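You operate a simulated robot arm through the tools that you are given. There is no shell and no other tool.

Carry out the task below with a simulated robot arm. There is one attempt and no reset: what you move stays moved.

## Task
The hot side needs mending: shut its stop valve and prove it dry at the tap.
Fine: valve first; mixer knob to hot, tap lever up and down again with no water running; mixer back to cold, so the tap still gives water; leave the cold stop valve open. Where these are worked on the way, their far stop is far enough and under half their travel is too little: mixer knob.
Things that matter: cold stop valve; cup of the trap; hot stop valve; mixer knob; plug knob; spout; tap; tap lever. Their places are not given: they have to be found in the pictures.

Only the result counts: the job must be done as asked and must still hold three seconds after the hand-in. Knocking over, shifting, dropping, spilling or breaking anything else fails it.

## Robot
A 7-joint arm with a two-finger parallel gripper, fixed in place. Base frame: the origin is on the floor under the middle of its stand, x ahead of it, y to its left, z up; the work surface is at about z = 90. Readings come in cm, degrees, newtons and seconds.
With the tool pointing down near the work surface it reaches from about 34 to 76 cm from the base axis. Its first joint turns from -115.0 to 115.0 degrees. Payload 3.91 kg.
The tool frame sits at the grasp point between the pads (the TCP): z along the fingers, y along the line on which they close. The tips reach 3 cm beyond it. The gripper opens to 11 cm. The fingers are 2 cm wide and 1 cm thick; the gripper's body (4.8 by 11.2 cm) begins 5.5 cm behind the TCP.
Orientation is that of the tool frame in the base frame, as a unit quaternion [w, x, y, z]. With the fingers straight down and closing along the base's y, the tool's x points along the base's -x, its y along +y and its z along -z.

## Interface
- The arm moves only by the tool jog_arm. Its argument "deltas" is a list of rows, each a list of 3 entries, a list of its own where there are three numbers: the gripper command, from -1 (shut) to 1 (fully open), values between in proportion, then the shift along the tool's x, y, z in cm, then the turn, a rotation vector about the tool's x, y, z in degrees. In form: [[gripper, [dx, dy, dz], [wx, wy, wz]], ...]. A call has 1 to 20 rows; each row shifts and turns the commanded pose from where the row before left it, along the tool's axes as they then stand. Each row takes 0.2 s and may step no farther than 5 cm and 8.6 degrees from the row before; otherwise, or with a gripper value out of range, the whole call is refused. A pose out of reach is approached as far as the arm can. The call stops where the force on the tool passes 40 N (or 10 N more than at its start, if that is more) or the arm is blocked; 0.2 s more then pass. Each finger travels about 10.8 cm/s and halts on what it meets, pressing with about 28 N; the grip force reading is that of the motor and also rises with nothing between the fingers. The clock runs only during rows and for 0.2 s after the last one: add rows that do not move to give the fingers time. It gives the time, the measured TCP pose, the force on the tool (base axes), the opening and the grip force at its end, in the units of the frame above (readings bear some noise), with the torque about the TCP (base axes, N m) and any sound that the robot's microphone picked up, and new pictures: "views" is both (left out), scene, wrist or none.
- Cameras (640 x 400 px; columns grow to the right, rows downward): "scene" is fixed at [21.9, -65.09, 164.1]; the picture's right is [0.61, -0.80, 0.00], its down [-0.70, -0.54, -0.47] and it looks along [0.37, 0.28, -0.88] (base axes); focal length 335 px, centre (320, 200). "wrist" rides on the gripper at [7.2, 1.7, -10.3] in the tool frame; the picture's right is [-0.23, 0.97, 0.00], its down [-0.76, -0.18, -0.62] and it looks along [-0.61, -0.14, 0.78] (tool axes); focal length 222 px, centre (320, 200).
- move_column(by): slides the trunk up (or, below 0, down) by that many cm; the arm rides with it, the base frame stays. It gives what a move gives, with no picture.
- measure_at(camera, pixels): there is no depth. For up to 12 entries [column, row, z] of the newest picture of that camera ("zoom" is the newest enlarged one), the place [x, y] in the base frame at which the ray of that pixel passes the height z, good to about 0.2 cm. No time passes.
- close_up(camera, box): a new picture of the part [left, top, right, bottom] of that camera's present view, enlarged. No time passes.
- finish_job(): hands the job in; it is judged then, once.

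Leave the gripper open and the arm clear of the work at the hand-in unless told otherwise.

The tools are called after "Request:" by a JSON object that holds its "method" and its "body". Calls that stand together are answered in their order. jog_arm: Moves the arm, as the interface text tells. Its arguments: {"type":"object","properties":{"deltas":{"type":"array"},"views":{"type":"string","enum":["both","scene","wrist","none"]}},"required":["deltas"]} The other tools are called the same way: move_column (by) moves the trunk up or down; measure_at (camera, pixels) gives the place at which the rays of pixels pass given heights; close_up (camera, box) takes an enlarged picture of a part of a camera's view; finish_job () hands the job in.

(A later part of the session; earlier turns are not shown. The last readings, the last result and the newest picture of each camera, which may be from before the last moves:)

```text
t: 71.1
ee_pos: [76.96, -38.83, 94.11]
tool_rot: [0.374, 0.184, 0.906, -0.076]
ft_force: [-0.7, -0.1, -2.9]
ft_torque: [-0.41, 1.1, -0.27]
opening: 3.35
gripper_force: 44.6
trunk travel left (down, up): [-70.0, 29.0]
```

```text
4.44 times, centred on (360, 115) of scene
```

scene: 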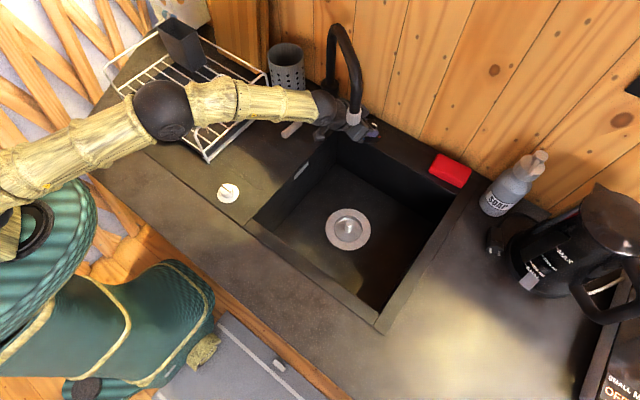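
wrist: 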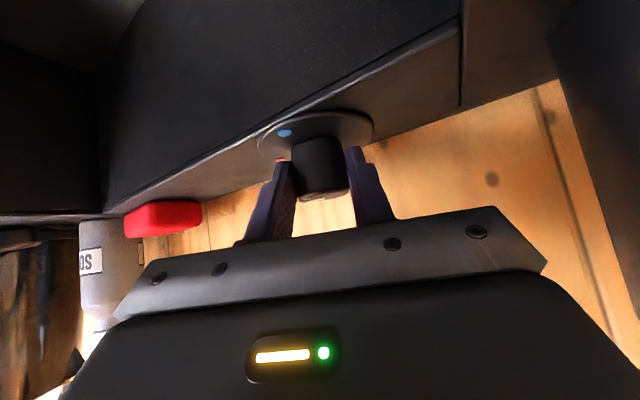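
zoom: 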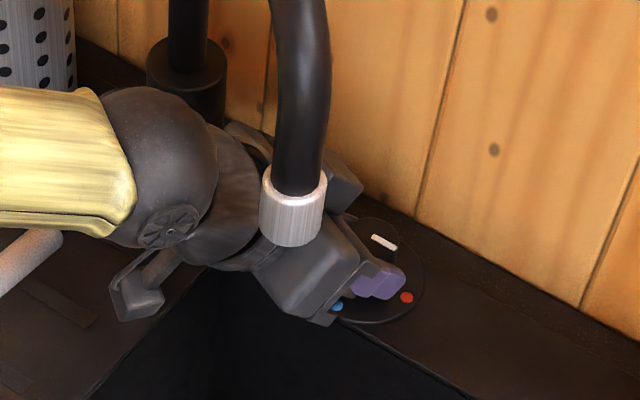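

The mark did not move further than before: the hot stop is reached. Release, rotate back to yaw −30°, lift straight up 7.3 cm and look.

Request:
{"method": "jog_arm", "body": {"deltas": [[0.1, [0, 0, 0], [0, 0, 0]], [0.1, [0, 0, 0], [0, 0, 0]], [0.1, [0, 0.159, 0], [4.95, 0, 4.95]], [0.1, [-1.3, 0, -1.3], [0, 0, 0]], [0.1, [-1.3, 0, -1.3], [0, 0, 0]], [0.1, [-1.3, 0, -1.3], [0, 0, 0]], [0.1, [-1.26, 0, -1.26], [0, 0, 0]], [0.1, [0, 0, 0], [0, 0, 0]]], "views": "both"}}

Request:
{"method": "close_up", "body": {"camera": "scene", "box": [300, 70, 420, 160]}}

Request:
{"method": "close_up", "body": {"camera": "wrist", "box": [220, 0, 420, 140]}}

```text
t: 72.9
ee_pos: [76.68, -38.78, 101.69]
tool_rot: [0.37, 0.24, 0.892, -0.099]
ft_force: [-0.1, -0.6, -0.1]
ft_torque: [0.0, -0.02, -0.02]
opening: 6.05
gripper_force: 0.0
trunk travel left (down, up): [-70.0, 29.0]
```

scene: 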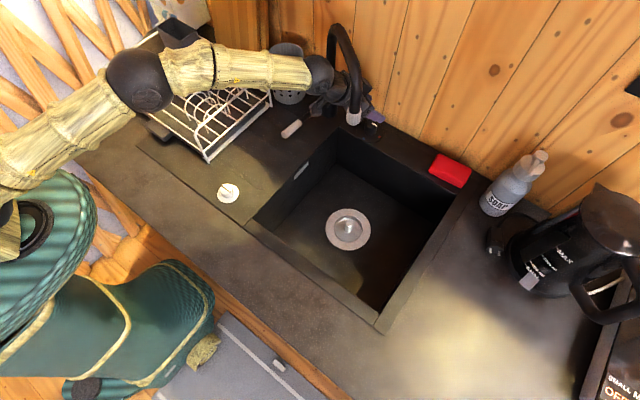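
wrist: 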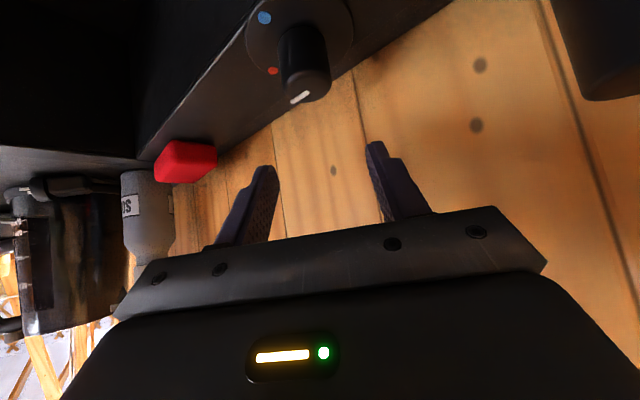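

```text
4.44 times, centred on (360, 115) of scene
```

zoom: 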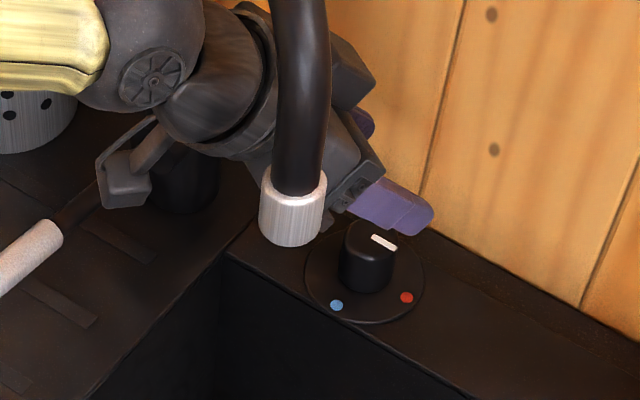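

```text
2.86 times, centred on (320, 70) of wrist
```

zoom: 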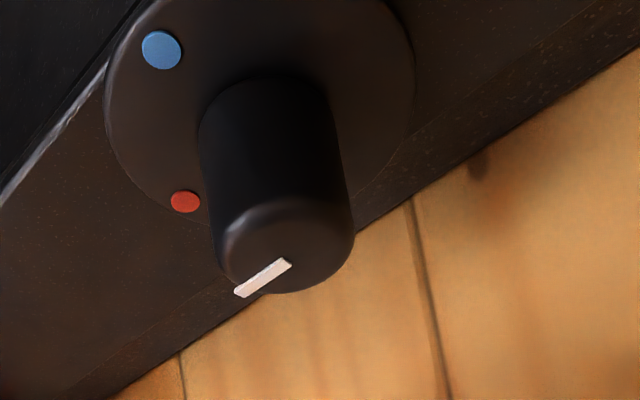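

Seen from the wrist the pointer is along −y, i.e. at the red dot: mixer is at hot. Now back out the way I came, toward the rear, to work the lever.

Request:
{"method": "jog_arm", "body": {"deltas": [[0.1, [2.45, 0, -2.45], [0, 0, 0]], [0.1, [2.45, 0, -2.45], [0, 0, 0]], [0.1, [0, 0, -2], [0, 0, 0]], [0.1, [0, 0, -3], [0, 0, 0]], [0.1, [0.88, 0.05, -3], [0, 0, 0]], [0.1, [1.0, 0.05, -3], [0, 0, 0]], [0.1, [1.87, 0.04, -3.01], [0, 0, 0]], [0.1, [1.87, 0.04, -3.01], [0, 0, 0]], [0.1, [1.87, 0.04, -3.01], [0, 0, 0]], [0.1, [0, 0, 0], [0, 0, 0]]], "views": "both"}}

```text
t: 75.1
ee_pos: [54.19, -25.41, 110.3]
tool_rot: [0.37, 0.24, 0.892, -0.099]
ft_force: [-0.2, -0.2, -0.2]
ft_torque: [0.01, -0.03, -0.03]
opening: 6.05
gripper_force: 0.1
trunk travel left (down, up): [-70.0, 29.0]
```

scene: 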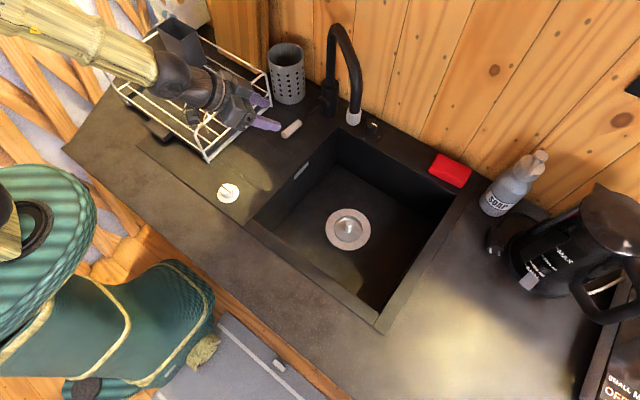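
wrist: 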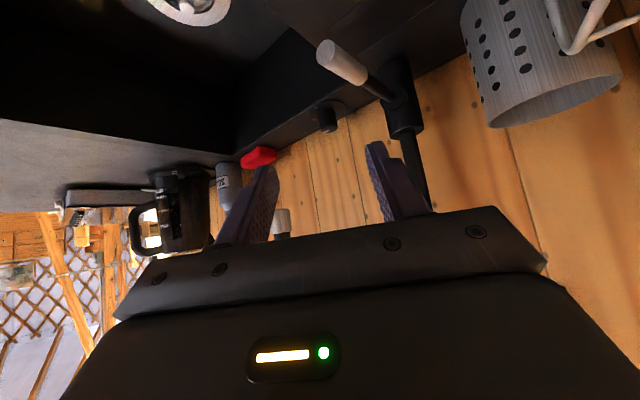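

Now locate the lever handle precisely: zoom both cameras on it.

Request:
{"method": "close_up", "body": {"camera": "wrist", "box": [280, 10, 460, 150]}}

Request:
{"method": "close_up", "body": {"camera": "scene", "box": [230, 70, 350, 160]}}

```text
2.86 times, centred on (370, 80) of wrist
```

zoom: 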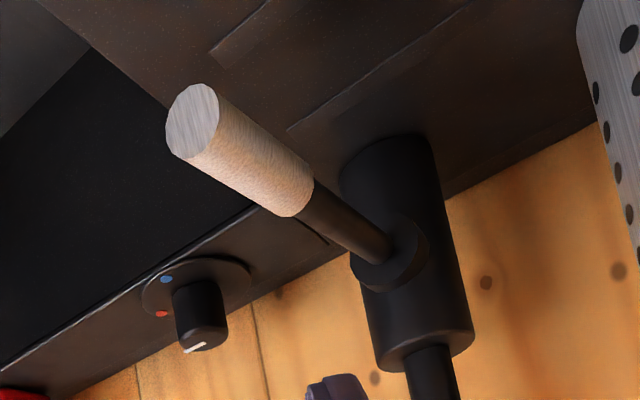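

```text
4.44 times, centred on (290, 115) of scene
```

zoom: 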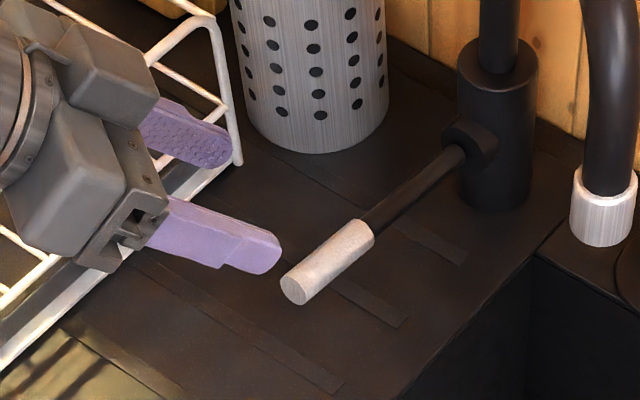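

Handle: from ≈(58.8,-26.1,98.5) to (64.4,-26.1,98.3), ~2 cm thick; hub near (74–76,-26,98); the lever is level along x. I'll turn the tool to yaw 0°, tilt 30°, and hover above the handle.

Request:
{"method": "jog_arm", "body": {"deltas": [[0.1, [0, 0, 0], [-5.303, 0, -5.303]], [0.1, [0, 0, 0], [-5.303, 0, -5.303]], [0.1, [0, 0, 0], [-5.303, 0, -5.303]], [0.1, [0, 0, 0], [-5.303, 0, -5.303]], [0.1, [0, 0, 0], [0, 7.5, 0]], [0.1, [0, 0, 0], [0, 7.5, 0]], [0.1, [-0.18, -0.35, 1.5], [0, 0, 0]], [0.1, [-0.18, -0.35, 1.5], [0, 0, 0]], [0.1, [0, 0, 0], [0, 0, 0]]], "views": "both"}}

Request:
{"method": "close_up", "body": {"camera": "wrist", "box": [220, 20, 420, 220]}}

```text
t: 77.1
ee_pos: [55.93, -25.94, 108.13]
tool_rot: [0.259, 0.001, 0.966, 0.0]
ft_force: [0.3, -0.2, -0.5]
ft_torque: [-0.02, -0.01, 0.01]
opening: 6.05
gripper_force: 0.1
trunk travel left (down, up): [-70.0, 29.0]
```

scene: 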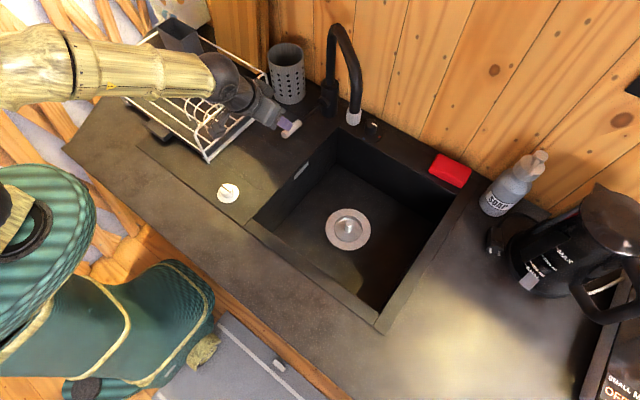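
wrist: 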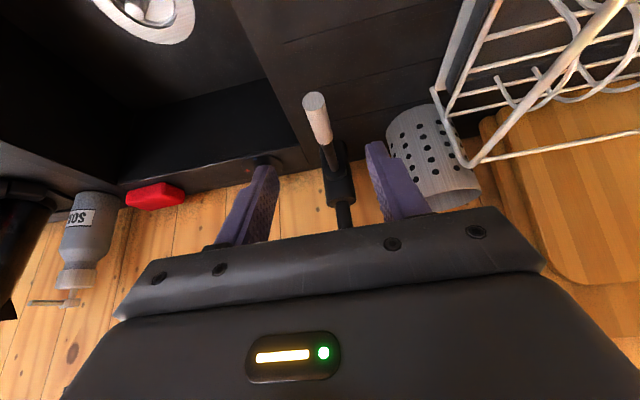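

```text
2.00 times, centred on (320, 120) of wrist
```

zoom: 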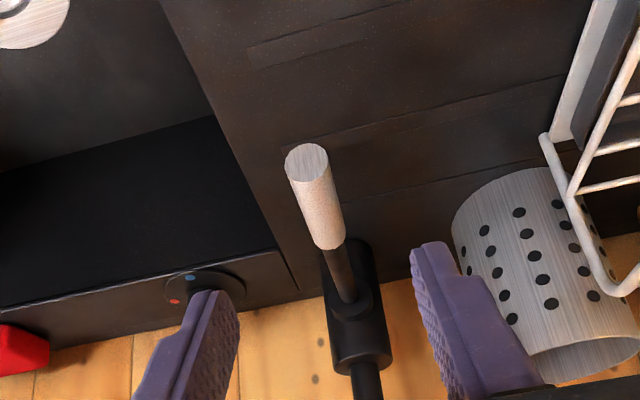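

Handle lies right in line with the tool (y≈-26.0). Advance 10.3 cm along the tool axis so the pads straddle it at x≈61.7, then look before closing.

Request:
{"method": "jog_arm", "body": {"deltas": [[0.1, [-0.05, -0.02, 3.4], [0, 0, 0]], [0.1, [-0.04, -0.02, 3.4], [0, 0, 0]], [0.1, [-0.04, -0.02, 3.5], [0, 0, 0]], [0.1, [0, 0, 0], [0, 0, 0]]], "views": "both"}}

Request:
{"method": "close_up", "body": {"camera": "wrist", "box": [220, 80, 420, 240]}}

Request:
{"method": "close_up", "body": {"camera": "scene", "box": [230, 60, 370, 165]}}

```text
t: 78.1
ee_pos: [61.09, -25.96, 99.14]
tool_rot: [0.259, 0.002, 0.966, -0.001]
ft_force: [0.2, -0.2, 0.1]
ft_torque: [-0.03, -0.01, -0.01]
opening: 6.03
gripper_force: 0.0
trunk travel left (down, up): [-70.0, 29.0]
```

scene: 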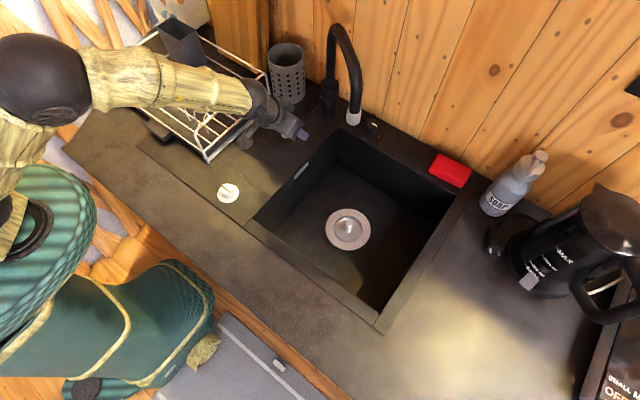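
wrist: 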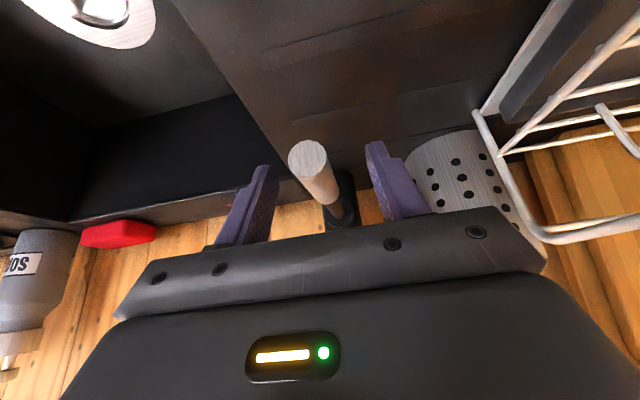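

```text
2.50 times, centred on (320, 160) of wrist
```

zoom: 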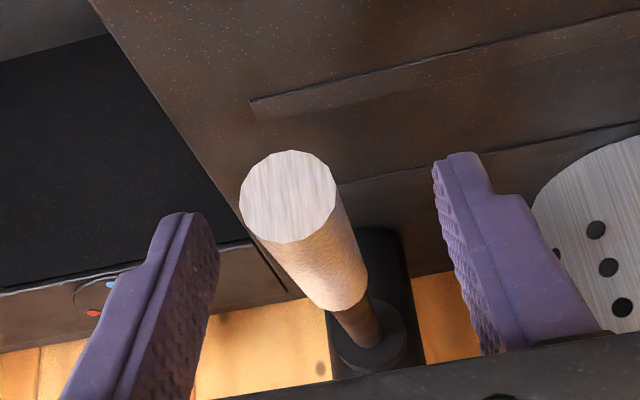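

```text
3.81 times, centred on (300, 112) of scene
```

zoom: 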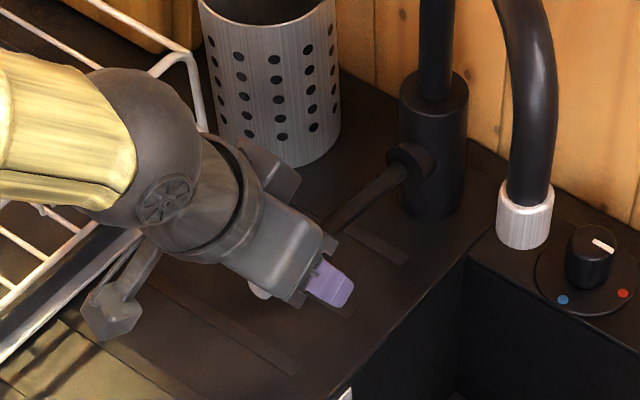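

The handle lies centred between the pads. Close on it.

Request:
{"method": "jog_arm", "body": {"deltas": [[-1, [0, 0, 0], [0, 0, 0]], [-1, [0, 0, 0], [0, 0, 0]], [-1, [0, 0, 0], [0, 0, 0]]], "views": "wrist"}}

```text
t: 78.9
ee_pos: [61.21, -25.93, 99.18]
tool_rot: [0.259, 0.001, 0.966, 0.0]
ft_force: [-0.5, -0.3, 0.7]
ft_torque: [0.01, -0.09, 0.03]
opening: 1.82
gripper_force: 45.6
trunk travel left (down, up): [-70.0, 29.0]
```

wrist: 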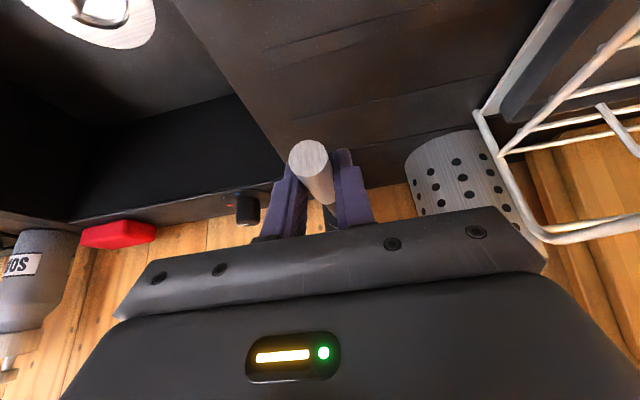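

Handle gripped (1.82 cm). Lift along the arc around the hub, first 8°, and check force and sound.

Request:
{"method": "jog_arm", "body": {"deltas": [[-1, [-0.6, 0, -0.805], [0, 4, 0]], [-1, [-0.6, 0, -0.805], [0, 4, 0]]], "views": "both"}}

Request:
{"method": "close_up", "body": {"camera": "scene", "box": [230, 60, 370, 165]}}

```text
t: 79.5
ee_pos: [61.62, -26.06, 100.93]
tool_rot: [0.191, -0.001, 0.982, 0.002]
ft_force: [8.8, 0.4, -2.8]
ft_torque: [-0.11, -0.1, 0.01]
opening: 1.83
gripper_force: 44.9
trunk travel left (down, up): [-70.0, 29.0]
```

scene: 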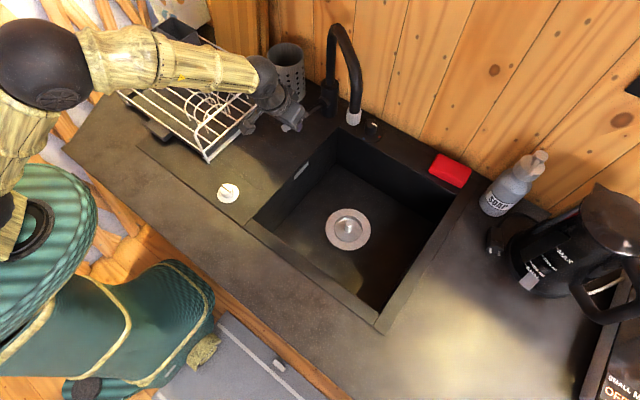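
wrist: 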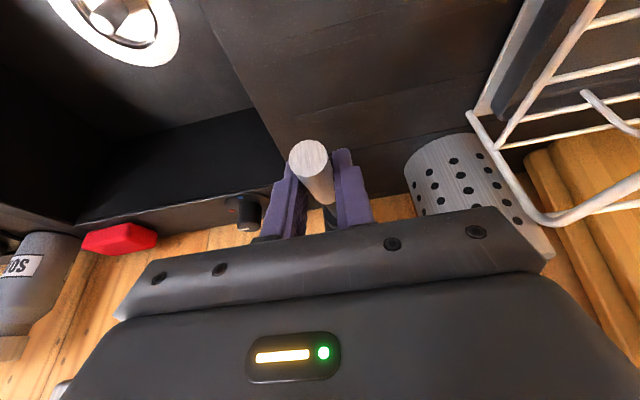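

```text
3.81 times, centred on (300, 112) of scene
```

zoom: 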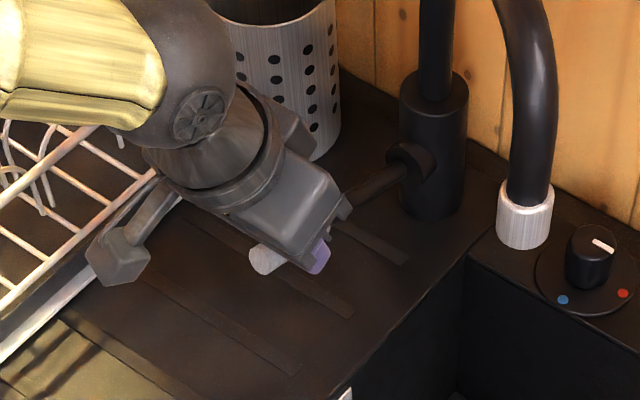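

The lever follows upward with only ~9 N along x; no water at the spout. Continue another 12° with slight inward correction.

Request:
{"method": "jog_arm", "body": {"deltas": [[-1, [-0.69, 0, -0.765], [0, 4, 0]], [-1, [-0.64, 0, -0.785], [0, 4, 0]], [-1, [-0.64, 0, -0.785], [0, 4, 0]]], "views": "both"}}

Request:
{"method": "close_up", "body": {"camera": "scene", "box": [230, 60, 370, 165]}}

```text
t: 80.3
ee_pos: [62.96, -25.9, 103.47]
tool_rot: [0.083, 0.0, 0.997, 0.001]
ft_force: [11.8, 2.5, -15.6]
ft_torque: [-0.09, 0.85, -0.08]
opening: 1.83
gripper_force: 45.1
trunk travel left (down, up): [-70.0, 29.0]
```

scene: 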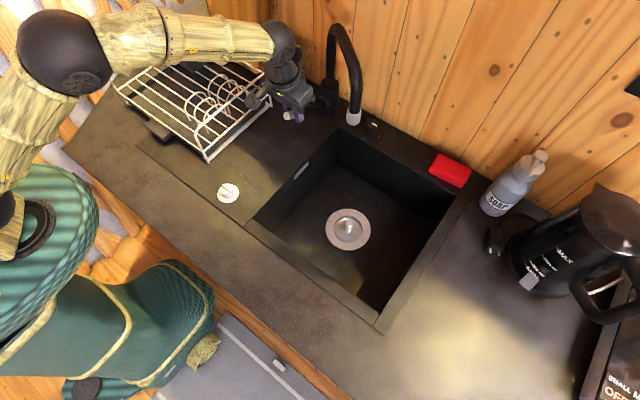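
wrist: 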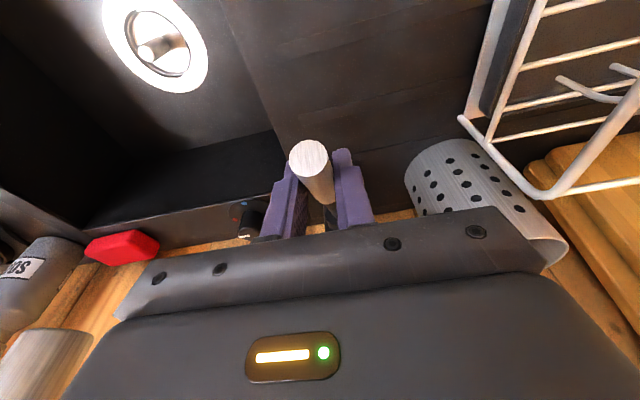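

```text
3.81 times, centred on (300, 112) of scene
```

zoom: 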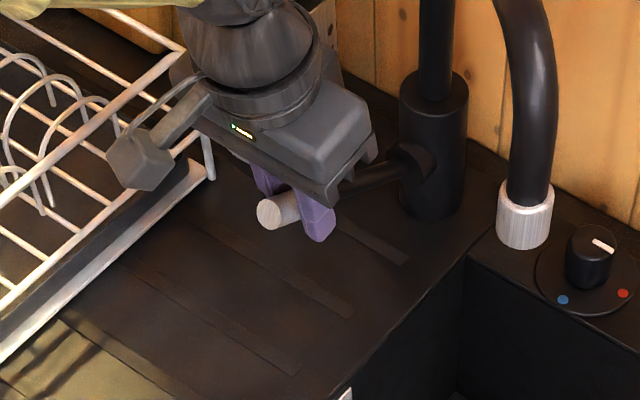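

Force now −16 N in z: some resistance at about 18°. No water visible. I'll try one more small step up to see whether this is the stop.

Request:
{"method": "jog_arm", "body": {"deltas": [[-1, [-0.1, 0, -0.6], [0, 0, 0]], [-1, [0, 0, 0], [0, 0, 0]]], "views": "scene"}}

Request:
{"method": "close_up", "body": {"camera": "scene", "box": [270, 60, 390, 180]}}

```text
t: 80.9
ee_pos: [63.19, -26.05, 103.99]
tool_rot: [0.084, 0.0, 0.996, 0.001]
ft_force: [15.5, 3.0, -18.6]
ft_torque: [-0.01, 0.83, -0.06]
opening: 1.83
gripper_force: 45.7
trunk travel left (down, up): [-70.0, 29.0]
```

scene: 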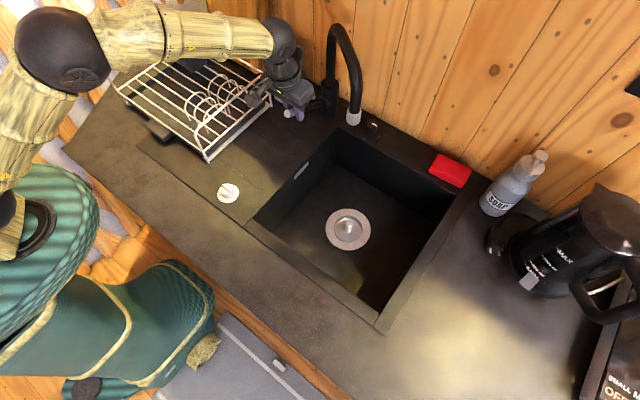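

```text
3.33 times, centred on (330, 120) of scene
```

zoom: 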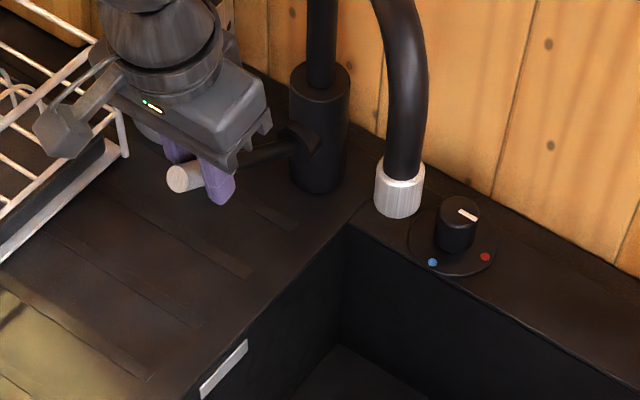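

Mostly an inward pull (path radius too large), lever is at roughly 25°. I'll ease toward the hub while lifting a bit more with 4° rotation.

Request:
{"method": "jog_arm", "body": {"deltas": [[-1, [-0.35, 0, 0], [0, 4, 0]], [-1, [-0.3, 0, -0.5], [0, 3, 0]], [-1, [0, 0, 0], [0, 0, 0]]], "views": "both"}}

Request:
{"method": "close_up", "body": {"camera": "scene", "box": [270, 60, 390, 180]}}

```text
t: 81.7
ee_pos: [63.75, -26.01, 104.95]
tool_rot: [0.027, 0.0, 1.0, 0.0]
ft_force: [20.9, 3.1, -3.7]
ft_torque: [-0.01, -1.35, 0.0]
opening: 1.83
gripper_force: 45.2
trunk travel left (down, up): [-70.0, 29.0]
```

scene: 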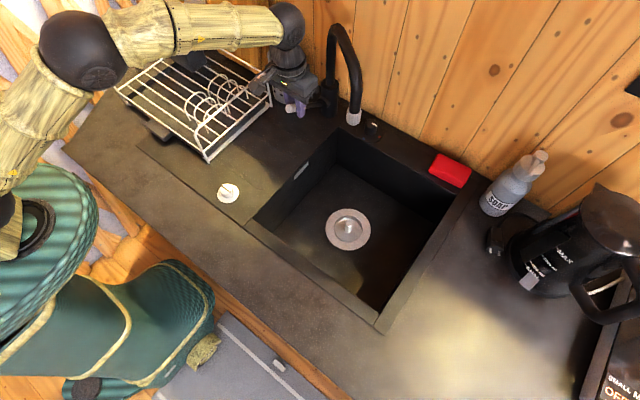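
wrist: 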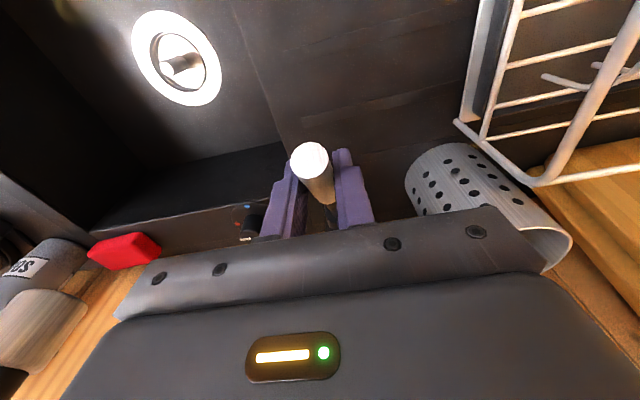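

```text
3.33 times, centred on (330, 120) of scene
```

zoom: 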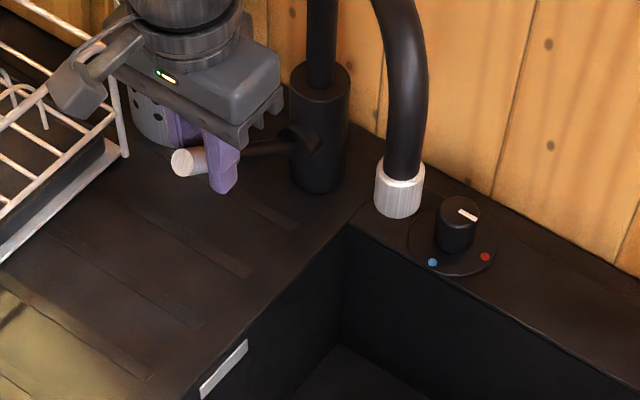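

Lever now at roughly 28–30°. Torque reversed (tool over-rotated) and there's an inward pull. One more small lift with inward correction and without rotation to find the stop.

Request:
{"method": "jog_arm", "body": {"deltas": [[-1, [-0.3, 0, -0.4], [0, 0, 0]], [-1, [-0.2, 0, -0.4], [0, 0, 0]], [-1, [0, 0, 0], [0, 0, 0]]], "views": "both"}}

Request:
{"method": "close_up", "body": {"camera": "scene", "box": [270, 60, 390, 180]}}

```text
t: 82.5
ee_pos: [63.99, -26.07, 105.54]
tool_rot: [0.024, 0.0, 1.0, 0.0]
ft_force: [9.4, 8.1, -18.1]
ft_torque: [0.01, 1.01, -0.05]
opening: 1.87
gripper_force: 45.1
trunk travel left (down, up): [-70.0, 29.0]
```

scene: 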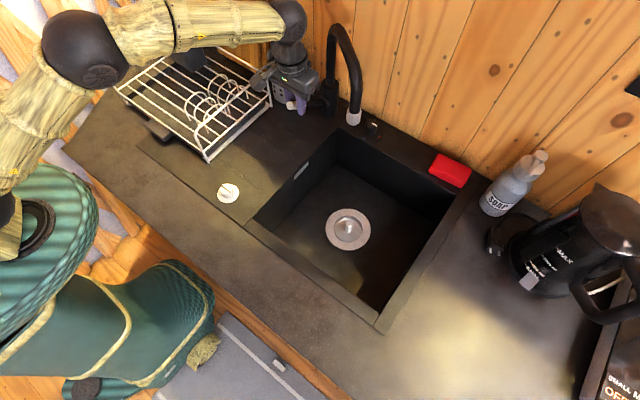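
wrist: 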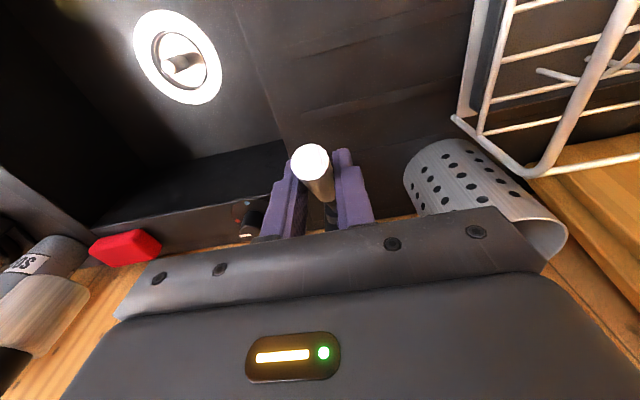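

```text
3.33 times, centred on (330, 120) of scene
```

zoom: 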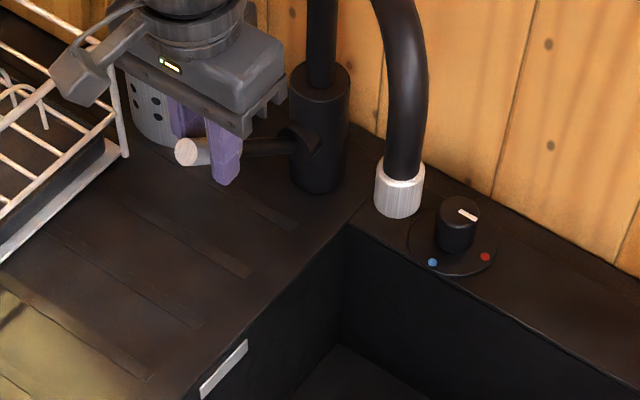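

Still moving up (z 105.5), no water at the nozzle. Continue along the tangent a little more until a firm stop shows.

Request:
{"method": "jog_arm", "body": {"deltas": [[-1, [-0.42, 0, -0.6], [0, 4, 0]], [-1, [-0.42, 0, -0.6], [0, 3, 0]], [-1, [0, 0, 0], [0, 0, 0]]], "views": "scene"}}

Request:
{"method": "close_up", "body": {"camera": "scene", "box": [270, 60, 390, 180]}}

```text
t: 83.3
ee_pos: [64.66, -26.0, 106.8]
tool_rot: [-0.039, 0.0, 0.999, 0.002]
ft_force: [-3.2, 10.6, -31.7]
ft_torque: [0.04, 0.13, -0.08]
opening: 1.79
gripper_force: 45.1
trunk travel left (down, up): [-70.0, 29.0]
```

scene: 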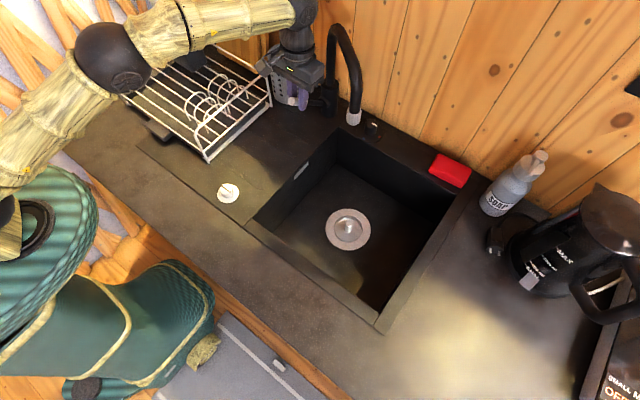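

```text
3.33 times, centred on (330, 120) of scene
```

zoom: 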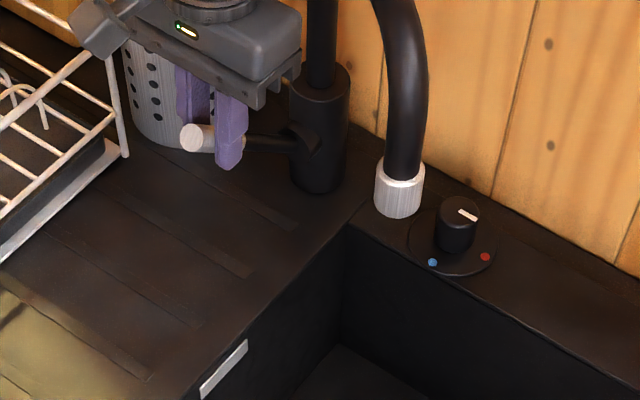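

Force −32 N in z: upper stop reached (lever turned ≈37°), and no water runs from the nozzle, no sound. Now bring the lever down along the arc around the hub at ≈(74.3,98).

Request:
{"method": "jog_arm", "body": {"deltas": [[-1, [0, 0, 0], [0, 0, 0]], [-1, [0.494, 0, 1.248], [0, -4.25, 0]], [-1, [0.624, 0, 0.867], [0, -4.25, 0]], [-1, [0.61, 0, 0.875], [0, -4.25, 0]], [-1, [0.609, 0, 0.868], [0, -4.25, 0]], [-1, [0.603, 0, 0.877], [0, -4.25, 0]], [-1, [0.598, 0, 0.882], [0, -4.25, 0]]], "views": "both"}}

Request:
{"method": "close_up", "body": {"camera": "scene", "box": [250, 60, 390, 180]}}

```text
t: 84.9
ee_pos: [61.09, -26.06, 101.4]
tool_rot: [0.187, 0.001, 0.982, 0.0]
ft_force: [-21.0, 11.2, 13.3]
ft_torque: [0.18, -0.8, 0.11]
opening: 1.81
gripper_force: 45.7
trunk travel left (down, up): [-70.0, 29.0]
```

scene: 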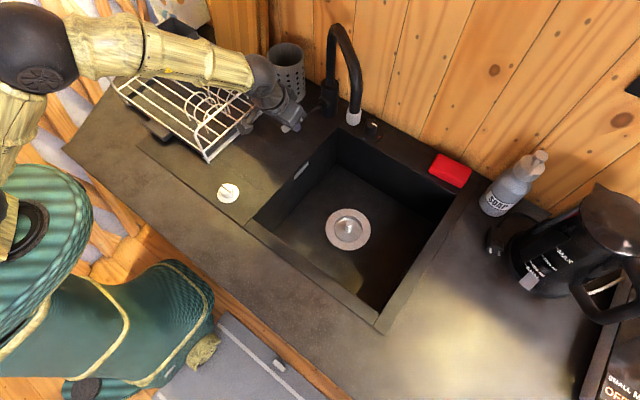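
wrist: 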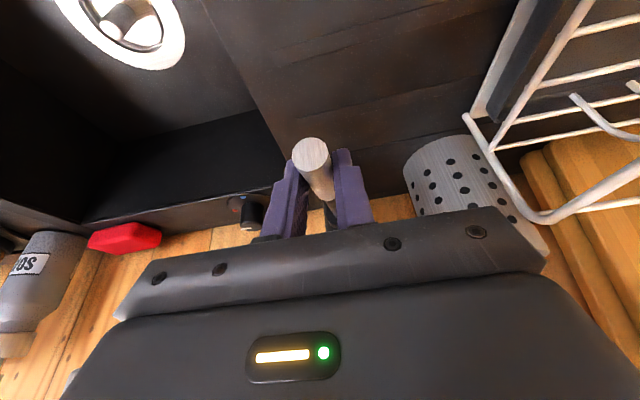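

```text
3.33 times, centred on (320, 120) of scene
```

zoom: 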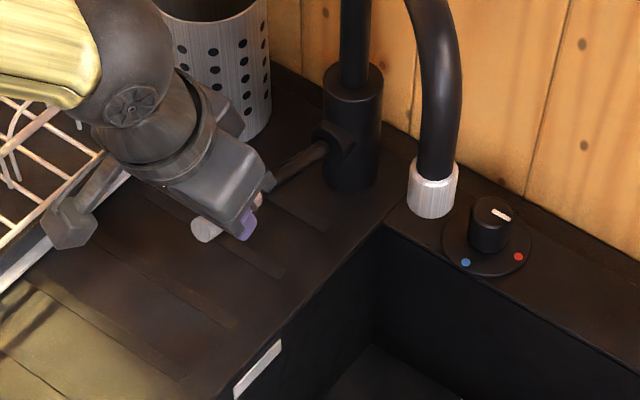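

Lever is coming down, ~9° to go; force −21 N in x so I add a small outward correction. Last two steps.

Request:
{"method": "jog_arm", "body": {"deltas": [[-1, [0.725, 0.05, 0.832], [0, -4.25, 0]], [-1, [0.677, 0.05, 0.851], [0, -4.25, 0]], [-1, [0, 0, 0], [0, 0, 0]]], "views": "both"}}

Request:
{"method": "close_up", "body": {"camera": "scene", "box": [250, 60, 390, 180]}}

```text
t: 85.7
ee_pos: [60.53, -25.95, 99.24]
tool_rot: [0.26, 0.001, 0.966, 0.0]
ft_force: [-20.8, 2.9, 14.0]
ft_torque: [0.02, 1.25, 0.15]
opening: 1.81
gripper_force: 45.1
trunk travel left (down, up): [-70.0, 29.0]
```

scene: 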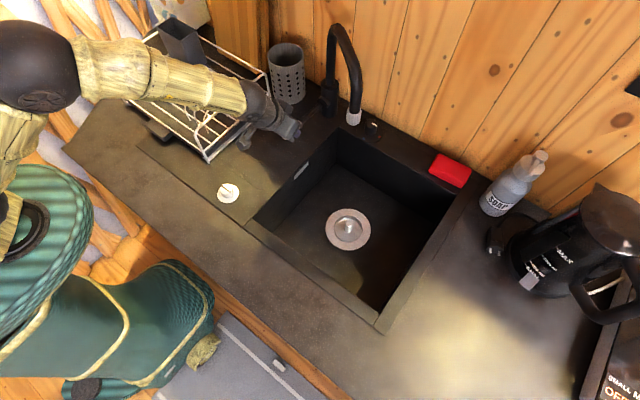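
wrist: 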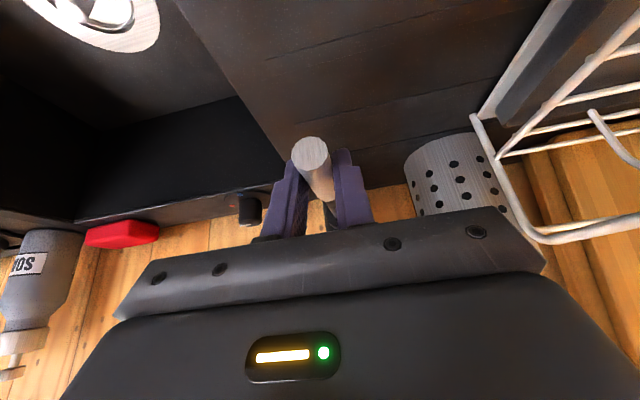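

```text
3.33 times, centred on (320, 120) of scene
```

zoom: 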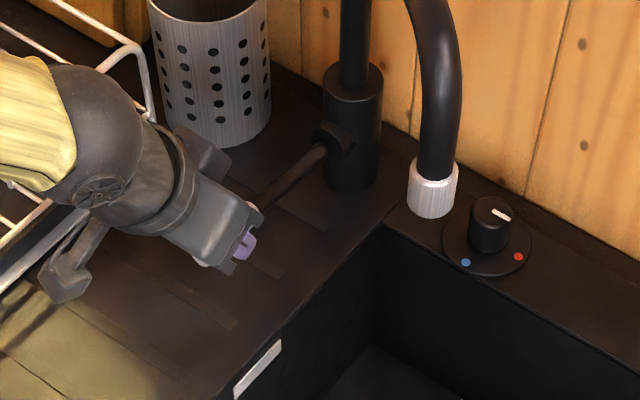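

Nearly at the start pose; the lever pushes back a little. I'll move 0.25 outward and press 0.3 cm further down to make sure it is at its lower stop.

Request:
{"method": "jog_arm", "body": {"deltas": [[-1, [0.37, 0, 0.13], [0, 0, 0]], [-1, [0, 0, 0], [0, 0, 0]]], "views": "both"}}

Request:
{"method": "close_up", "body": {"camera": "wrist", "box": [220, 80, 420, 240]}}

```text
t: 86.3
ee_pos: [60.62, -25.98, 99.15]
tool_rot: [0.262, 0.0, 0.965, -0.001]
ft_force: [-9.3, -1.5, 23.3]
ft_torque: [-0.02, 0.56, 0.09]
opening: 1.8
gripper_force: 45.5
trunk travel left (down, up): [-70.0, 29.0]
```

scene: 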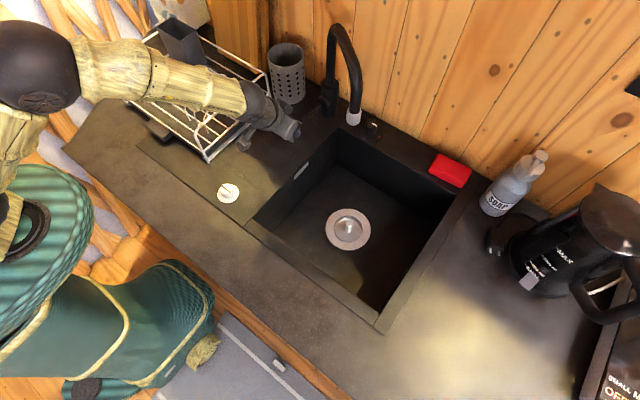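
wrist: 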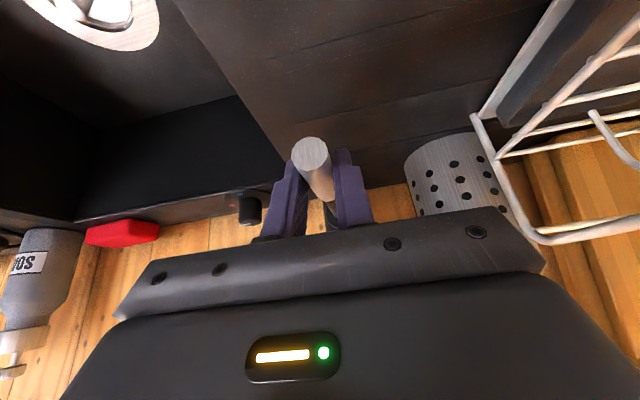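

```text
2.50 times, centred on (320, 160) of wrist
```

zoom: 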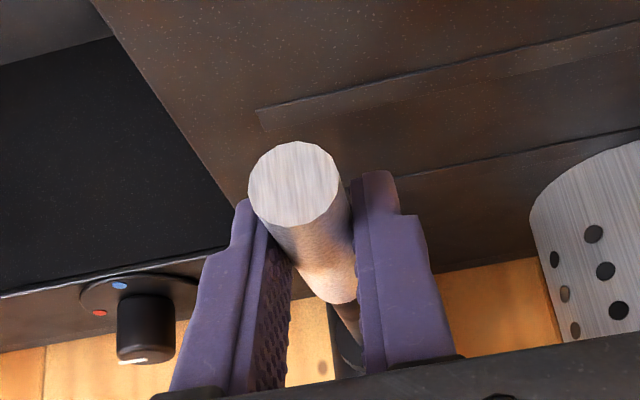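

z barely moves while the force rises to 23 N: lever is at its lower stop. Release it and back off along the tool axis.

Request:
{"method": "jog_arm", "body": {"deltas": [[0.1, [0, 0, 0], [0, 0, 0]], [0.1, [0, 0, 0], [0, 0, 0]], [0.1, [0, 0, -2], [0, 0, 0]], [0.1, [0, 0, -3.5], [0, 0, 0]], [0.1, [0, 0, -3.5], [0, 0, 0]], [0.1, [0, 0, -2], [0, 0, 0]], [0.1, [0, 0, 0], [0, 0, 0]]], "views": "both"}}

Request:
{"method": "close_up", "body": {"camera": "scene", "box": [250, 60, 390, 180]}}

Request:
{"method": "close_up", "body": {"camera": "wrist", "box": [220, 20, 420, 220]}}

```text
t: 87.9
ee_pos: [55.19, -26.0, 108.25]
tool_rot: [0.259, 0.001, 0.966, 0.0]
ft_force: [0.5, 0.2, -0.3]
ft_torque: [-0.01, -0.01, 0.02]
opening: 6.06
gripper_force: 0.1
trunk travel left (down, up): [-70.0, 29.0]
```

scene: 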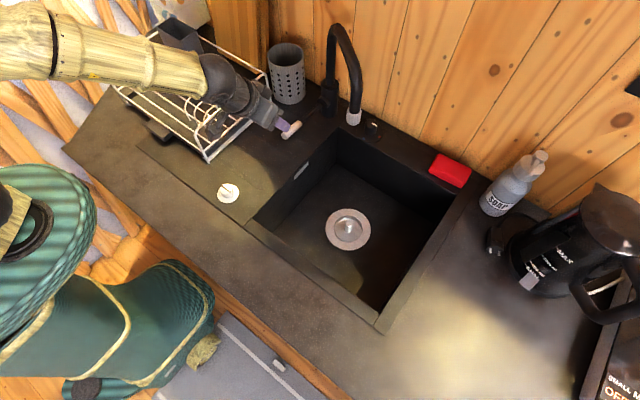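
wrist: 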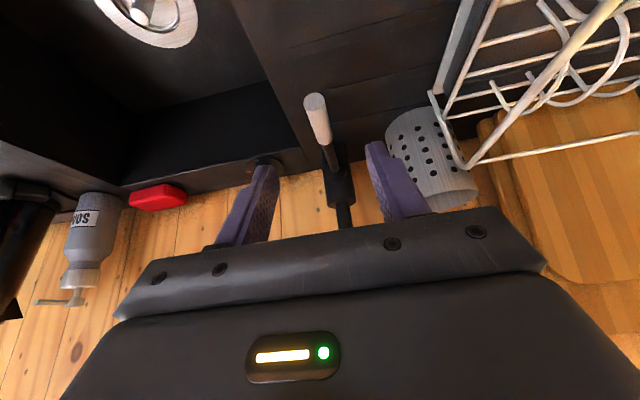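

```text
3.33 times, centred on (320, 120) of scene
```

zoom: 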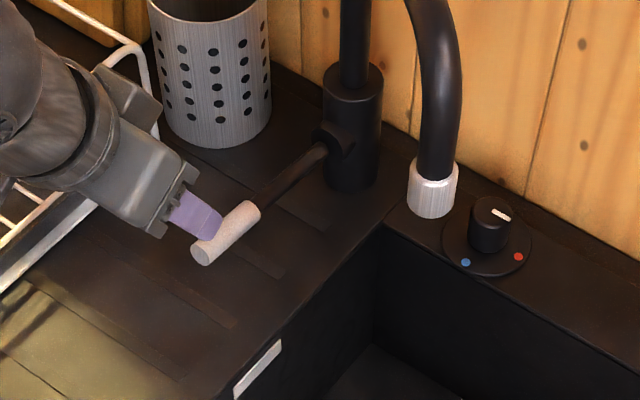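

```text
2.00 times, centred on (320, 120) of wrist
```

zoom: 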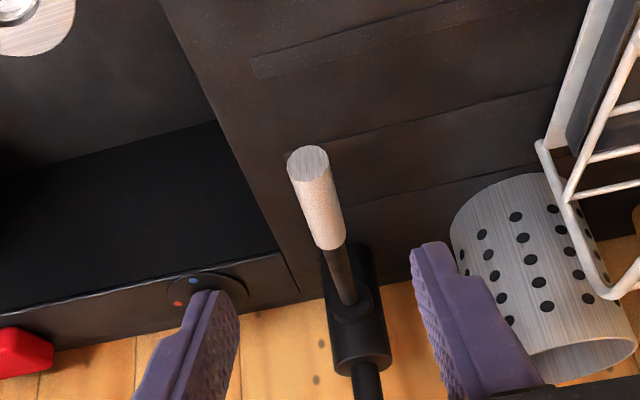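

The lever is back at its start position. Return to the approach pose (yaw −30°, tilt 45°) and then go under the spout to the mixer again, first to the point ~10 cm short.

Request:
{"method": "jog_arm", "body": {"deltas": [[0.1, [-0.16, 0.6, -2.27], [0, 0, 0]], [0.1, [0, 0, 0], [0, -7.5, 0]], [0.1, [0, 0, 0], [0, -7.5, 0]], [0.1, [0, 0, 0], [5.303, 0, 5.303]], [0.1, [0, 0, 0], [5.303, 0, 5.303]], [0.1, [0, 0, 0], [5.303, 0, 5.303]], [0.1, [0, 0, 0], [5.303, 0, 5.303]], [0.1, [0, 0, 0], [0, 0, 0]]], "views": "none"}}

```text
t: 89.7
ee_pos: [54.14, -25.54, 110.29]
tool_rot: [0.37, 0.241, 0.892, -0.098]
ft_force: [0.3, -0.3, 0.7]
ft_torque: [0.03, -0.01, -0.02]
opening: 6.04
gripper_force: 0.1
trunk travel left (down, up): [-70.0, 29.0]
```

Pose matches the previous approach start. Go forward under the arch as before.

Request:
{"method": "jog_arm", "body": {"deltas": [[0.1, [-1.87, -0.04, 3.01], [0, 0, 0]], [0.1, [-1.87, -0.04, 3.01], [0, 0, 0]], [0.1, [-1.87, -0.04, 3.01], [0, 0, 0]], [0.1, [-1.0, -0.05, 3], [0, 0, 0]], [0.1, [-0.88, -0.05, 3], [0, 0, 0]], [0.1, [0, 0, 3], [0, 0, 0]], [0.1, [0, 0, 2], [0, 0, 0]], [0.1, [-2.45, 0, 2.45], [0, 0, 0]], [0.1, [-2.45, 0, 2.45], [0, 0, 0]], [0.1, [0, 0, 0], [0, 0, 0]]], "views": "both"}}

Request:
{"method": "close_up", "body": {"camera": "scene", "box": [300, 70, 420, 160]}}

Request:
{"method": "close_up", "body": {"camera": "wrist", "box": [220, 0, 420, 140]}}

```text
t: 91.9
ee_pos: [76.99, -38.64, 101.58]
tool_rot: [0.37, 0.24, 0.892, -0.1]
ft_force: [0.3, 0.1, 0.2]
ft_torque: [-0.05, 0.0, 0.01]
opening: 6.03
gripper_force: 0.0
trunk travel left (down, up): [-70.0, 29.0]
```

scene: 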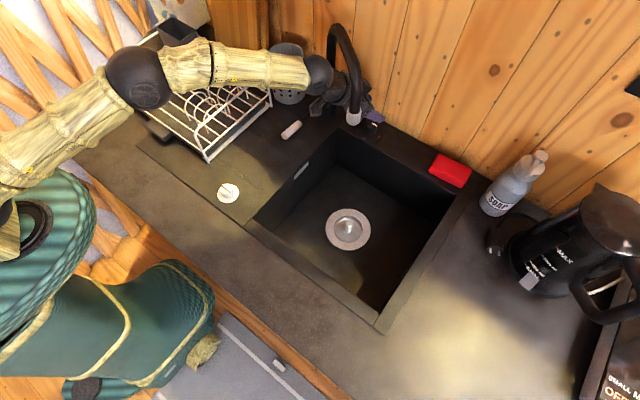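
wrist: 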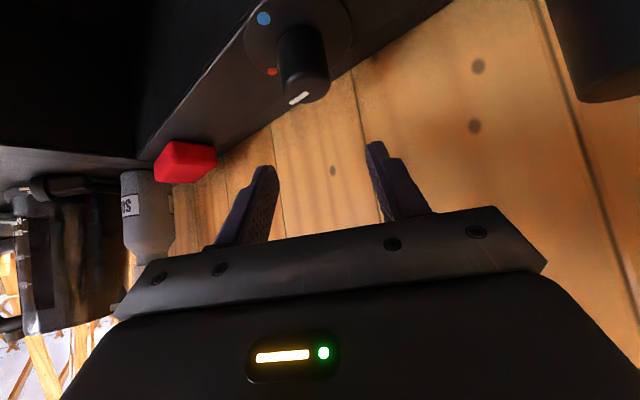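

```text
4.44 times, centred on (360, 115) of scene
```

zoom: 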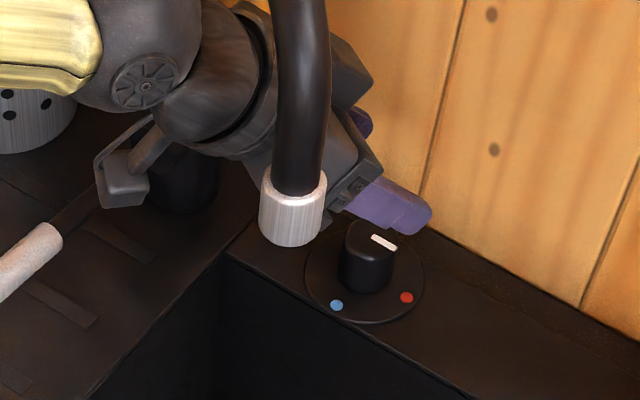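

```text
2.86 times, centred on (320, 70) of wrist
```

zoom: 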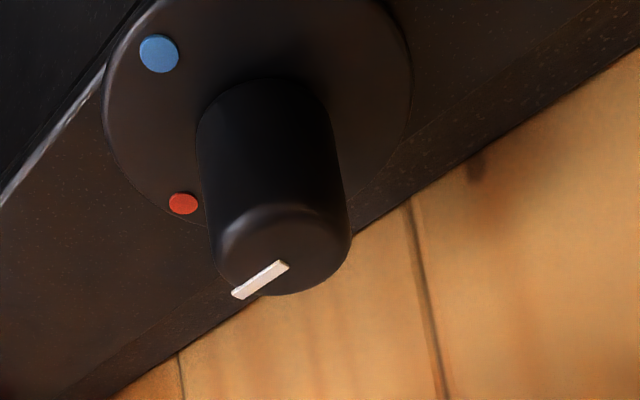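

Same hover point as before. Descend 7.4 cm onto the knob.

Request:
{"method": "jog_arm", "body": {"deltas": [[0.1, [1.68, -0.055, 1.8], [0, 0, 0]], [0.1, [1.68, -0.055, 1.8], [0, 0, 0]], [0.1, [1.68, -0.055, 1.8], [0, 0, 0]], [0.1, [0, 0, 0], [0, 0, 0]]], "views": "both"}}

Request:
{"method": "close_up", "body": {"camera": "wrist", "box": [220, 100, 420, 240]}}

```text
t: 92.9
ee_pos: [77.03, -39.05, 94.13]
tool_rot: [0.37, 0.24, 0.892, -0.099]
ft_force: [-0.6, -0.1, 0.4]
ft_torque: [-0.01, 0.0, 0.0]
opening: 6.07
gripper_force: 0.0
trunk travel left (down, up): [-70.0, 29.0]
```

scene: 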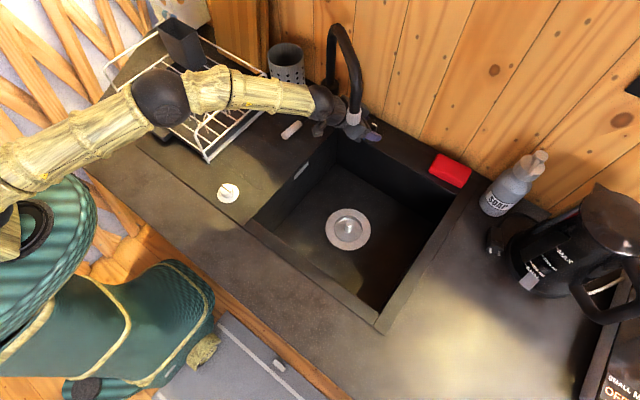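
wrist: 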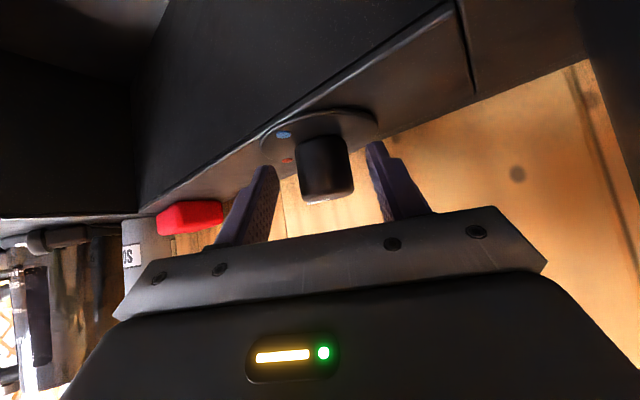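

```text
2.86 times, centred on (320, 170) of wrist
```

zoom: 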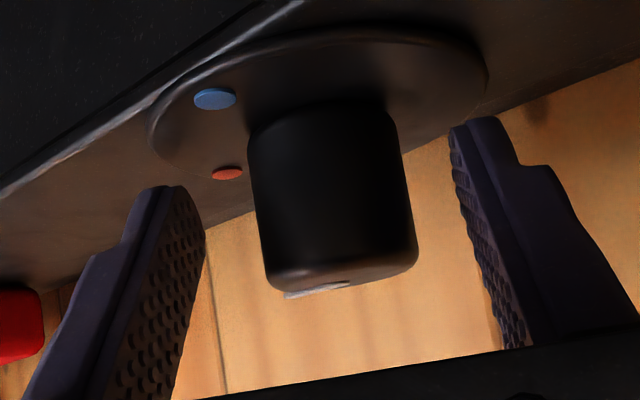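

Knob slightly to the left of centre (0.25 cm); correct, rotate the open hand to yaw −23°, close, and turn clockwise 18°.

Request:
{"method": "jog_arm", "body": {"deltas": [[0.1, [0, 0.25, 0], [0, 0, 0]], [0.1, [0, -0.159, 0], [-4.95, 0, -4.95]], [-1, [0, 0, 0], [0, 0, 0]], [-1, [0, 0, 0], [0, 0, 0]], [-1, [0, 0, 0], [0, 0, 0]], [-1, [0, 0.136, 0], [4.243, 0, 4.243]], [-1, [0, 0.136, 0], [4.243, 0, 4.243]], [-1, [0, 0.136, 0], [4.243, 0, 4.243]]], "views": "scene"}}

Request:
{"method": "close_up", "body": {"camera": "scene", "box": [300, 70, 420, 160]}}

```text
t: 94.7
ee_pos: [77.4, -38.71, 94.06]
tool_rot: [0.358, 0.324, 0.865, -0.134]
ft_force: [5.1, -3.3, 0.2]
ft_torque: [-0.37, 0.25, 0.02]
opening: 3.31
gripper_force: 44.2
trunk travel left (down, up): [-70.0, 29.0]
```

scene: 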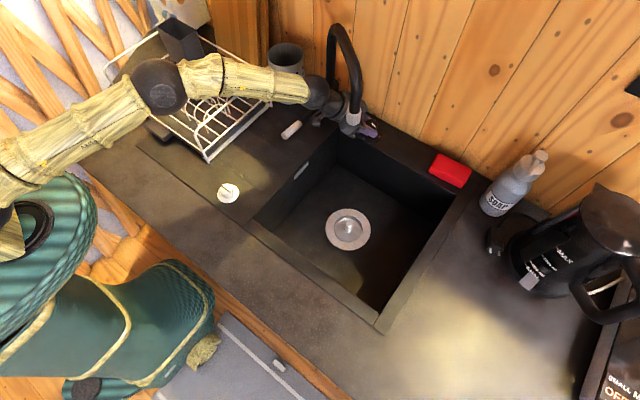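

```text
4.44 times, centred on (360, 115) of scene
```

zoom: 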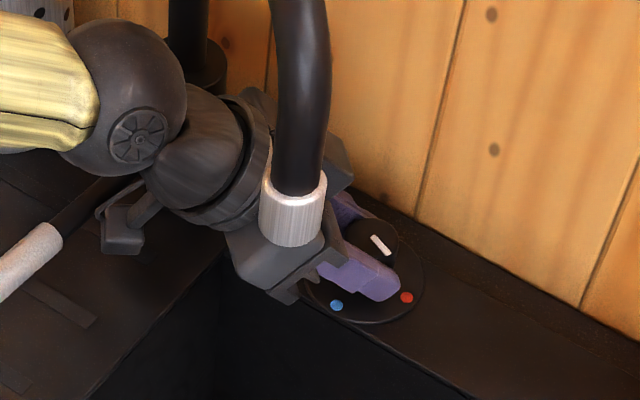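

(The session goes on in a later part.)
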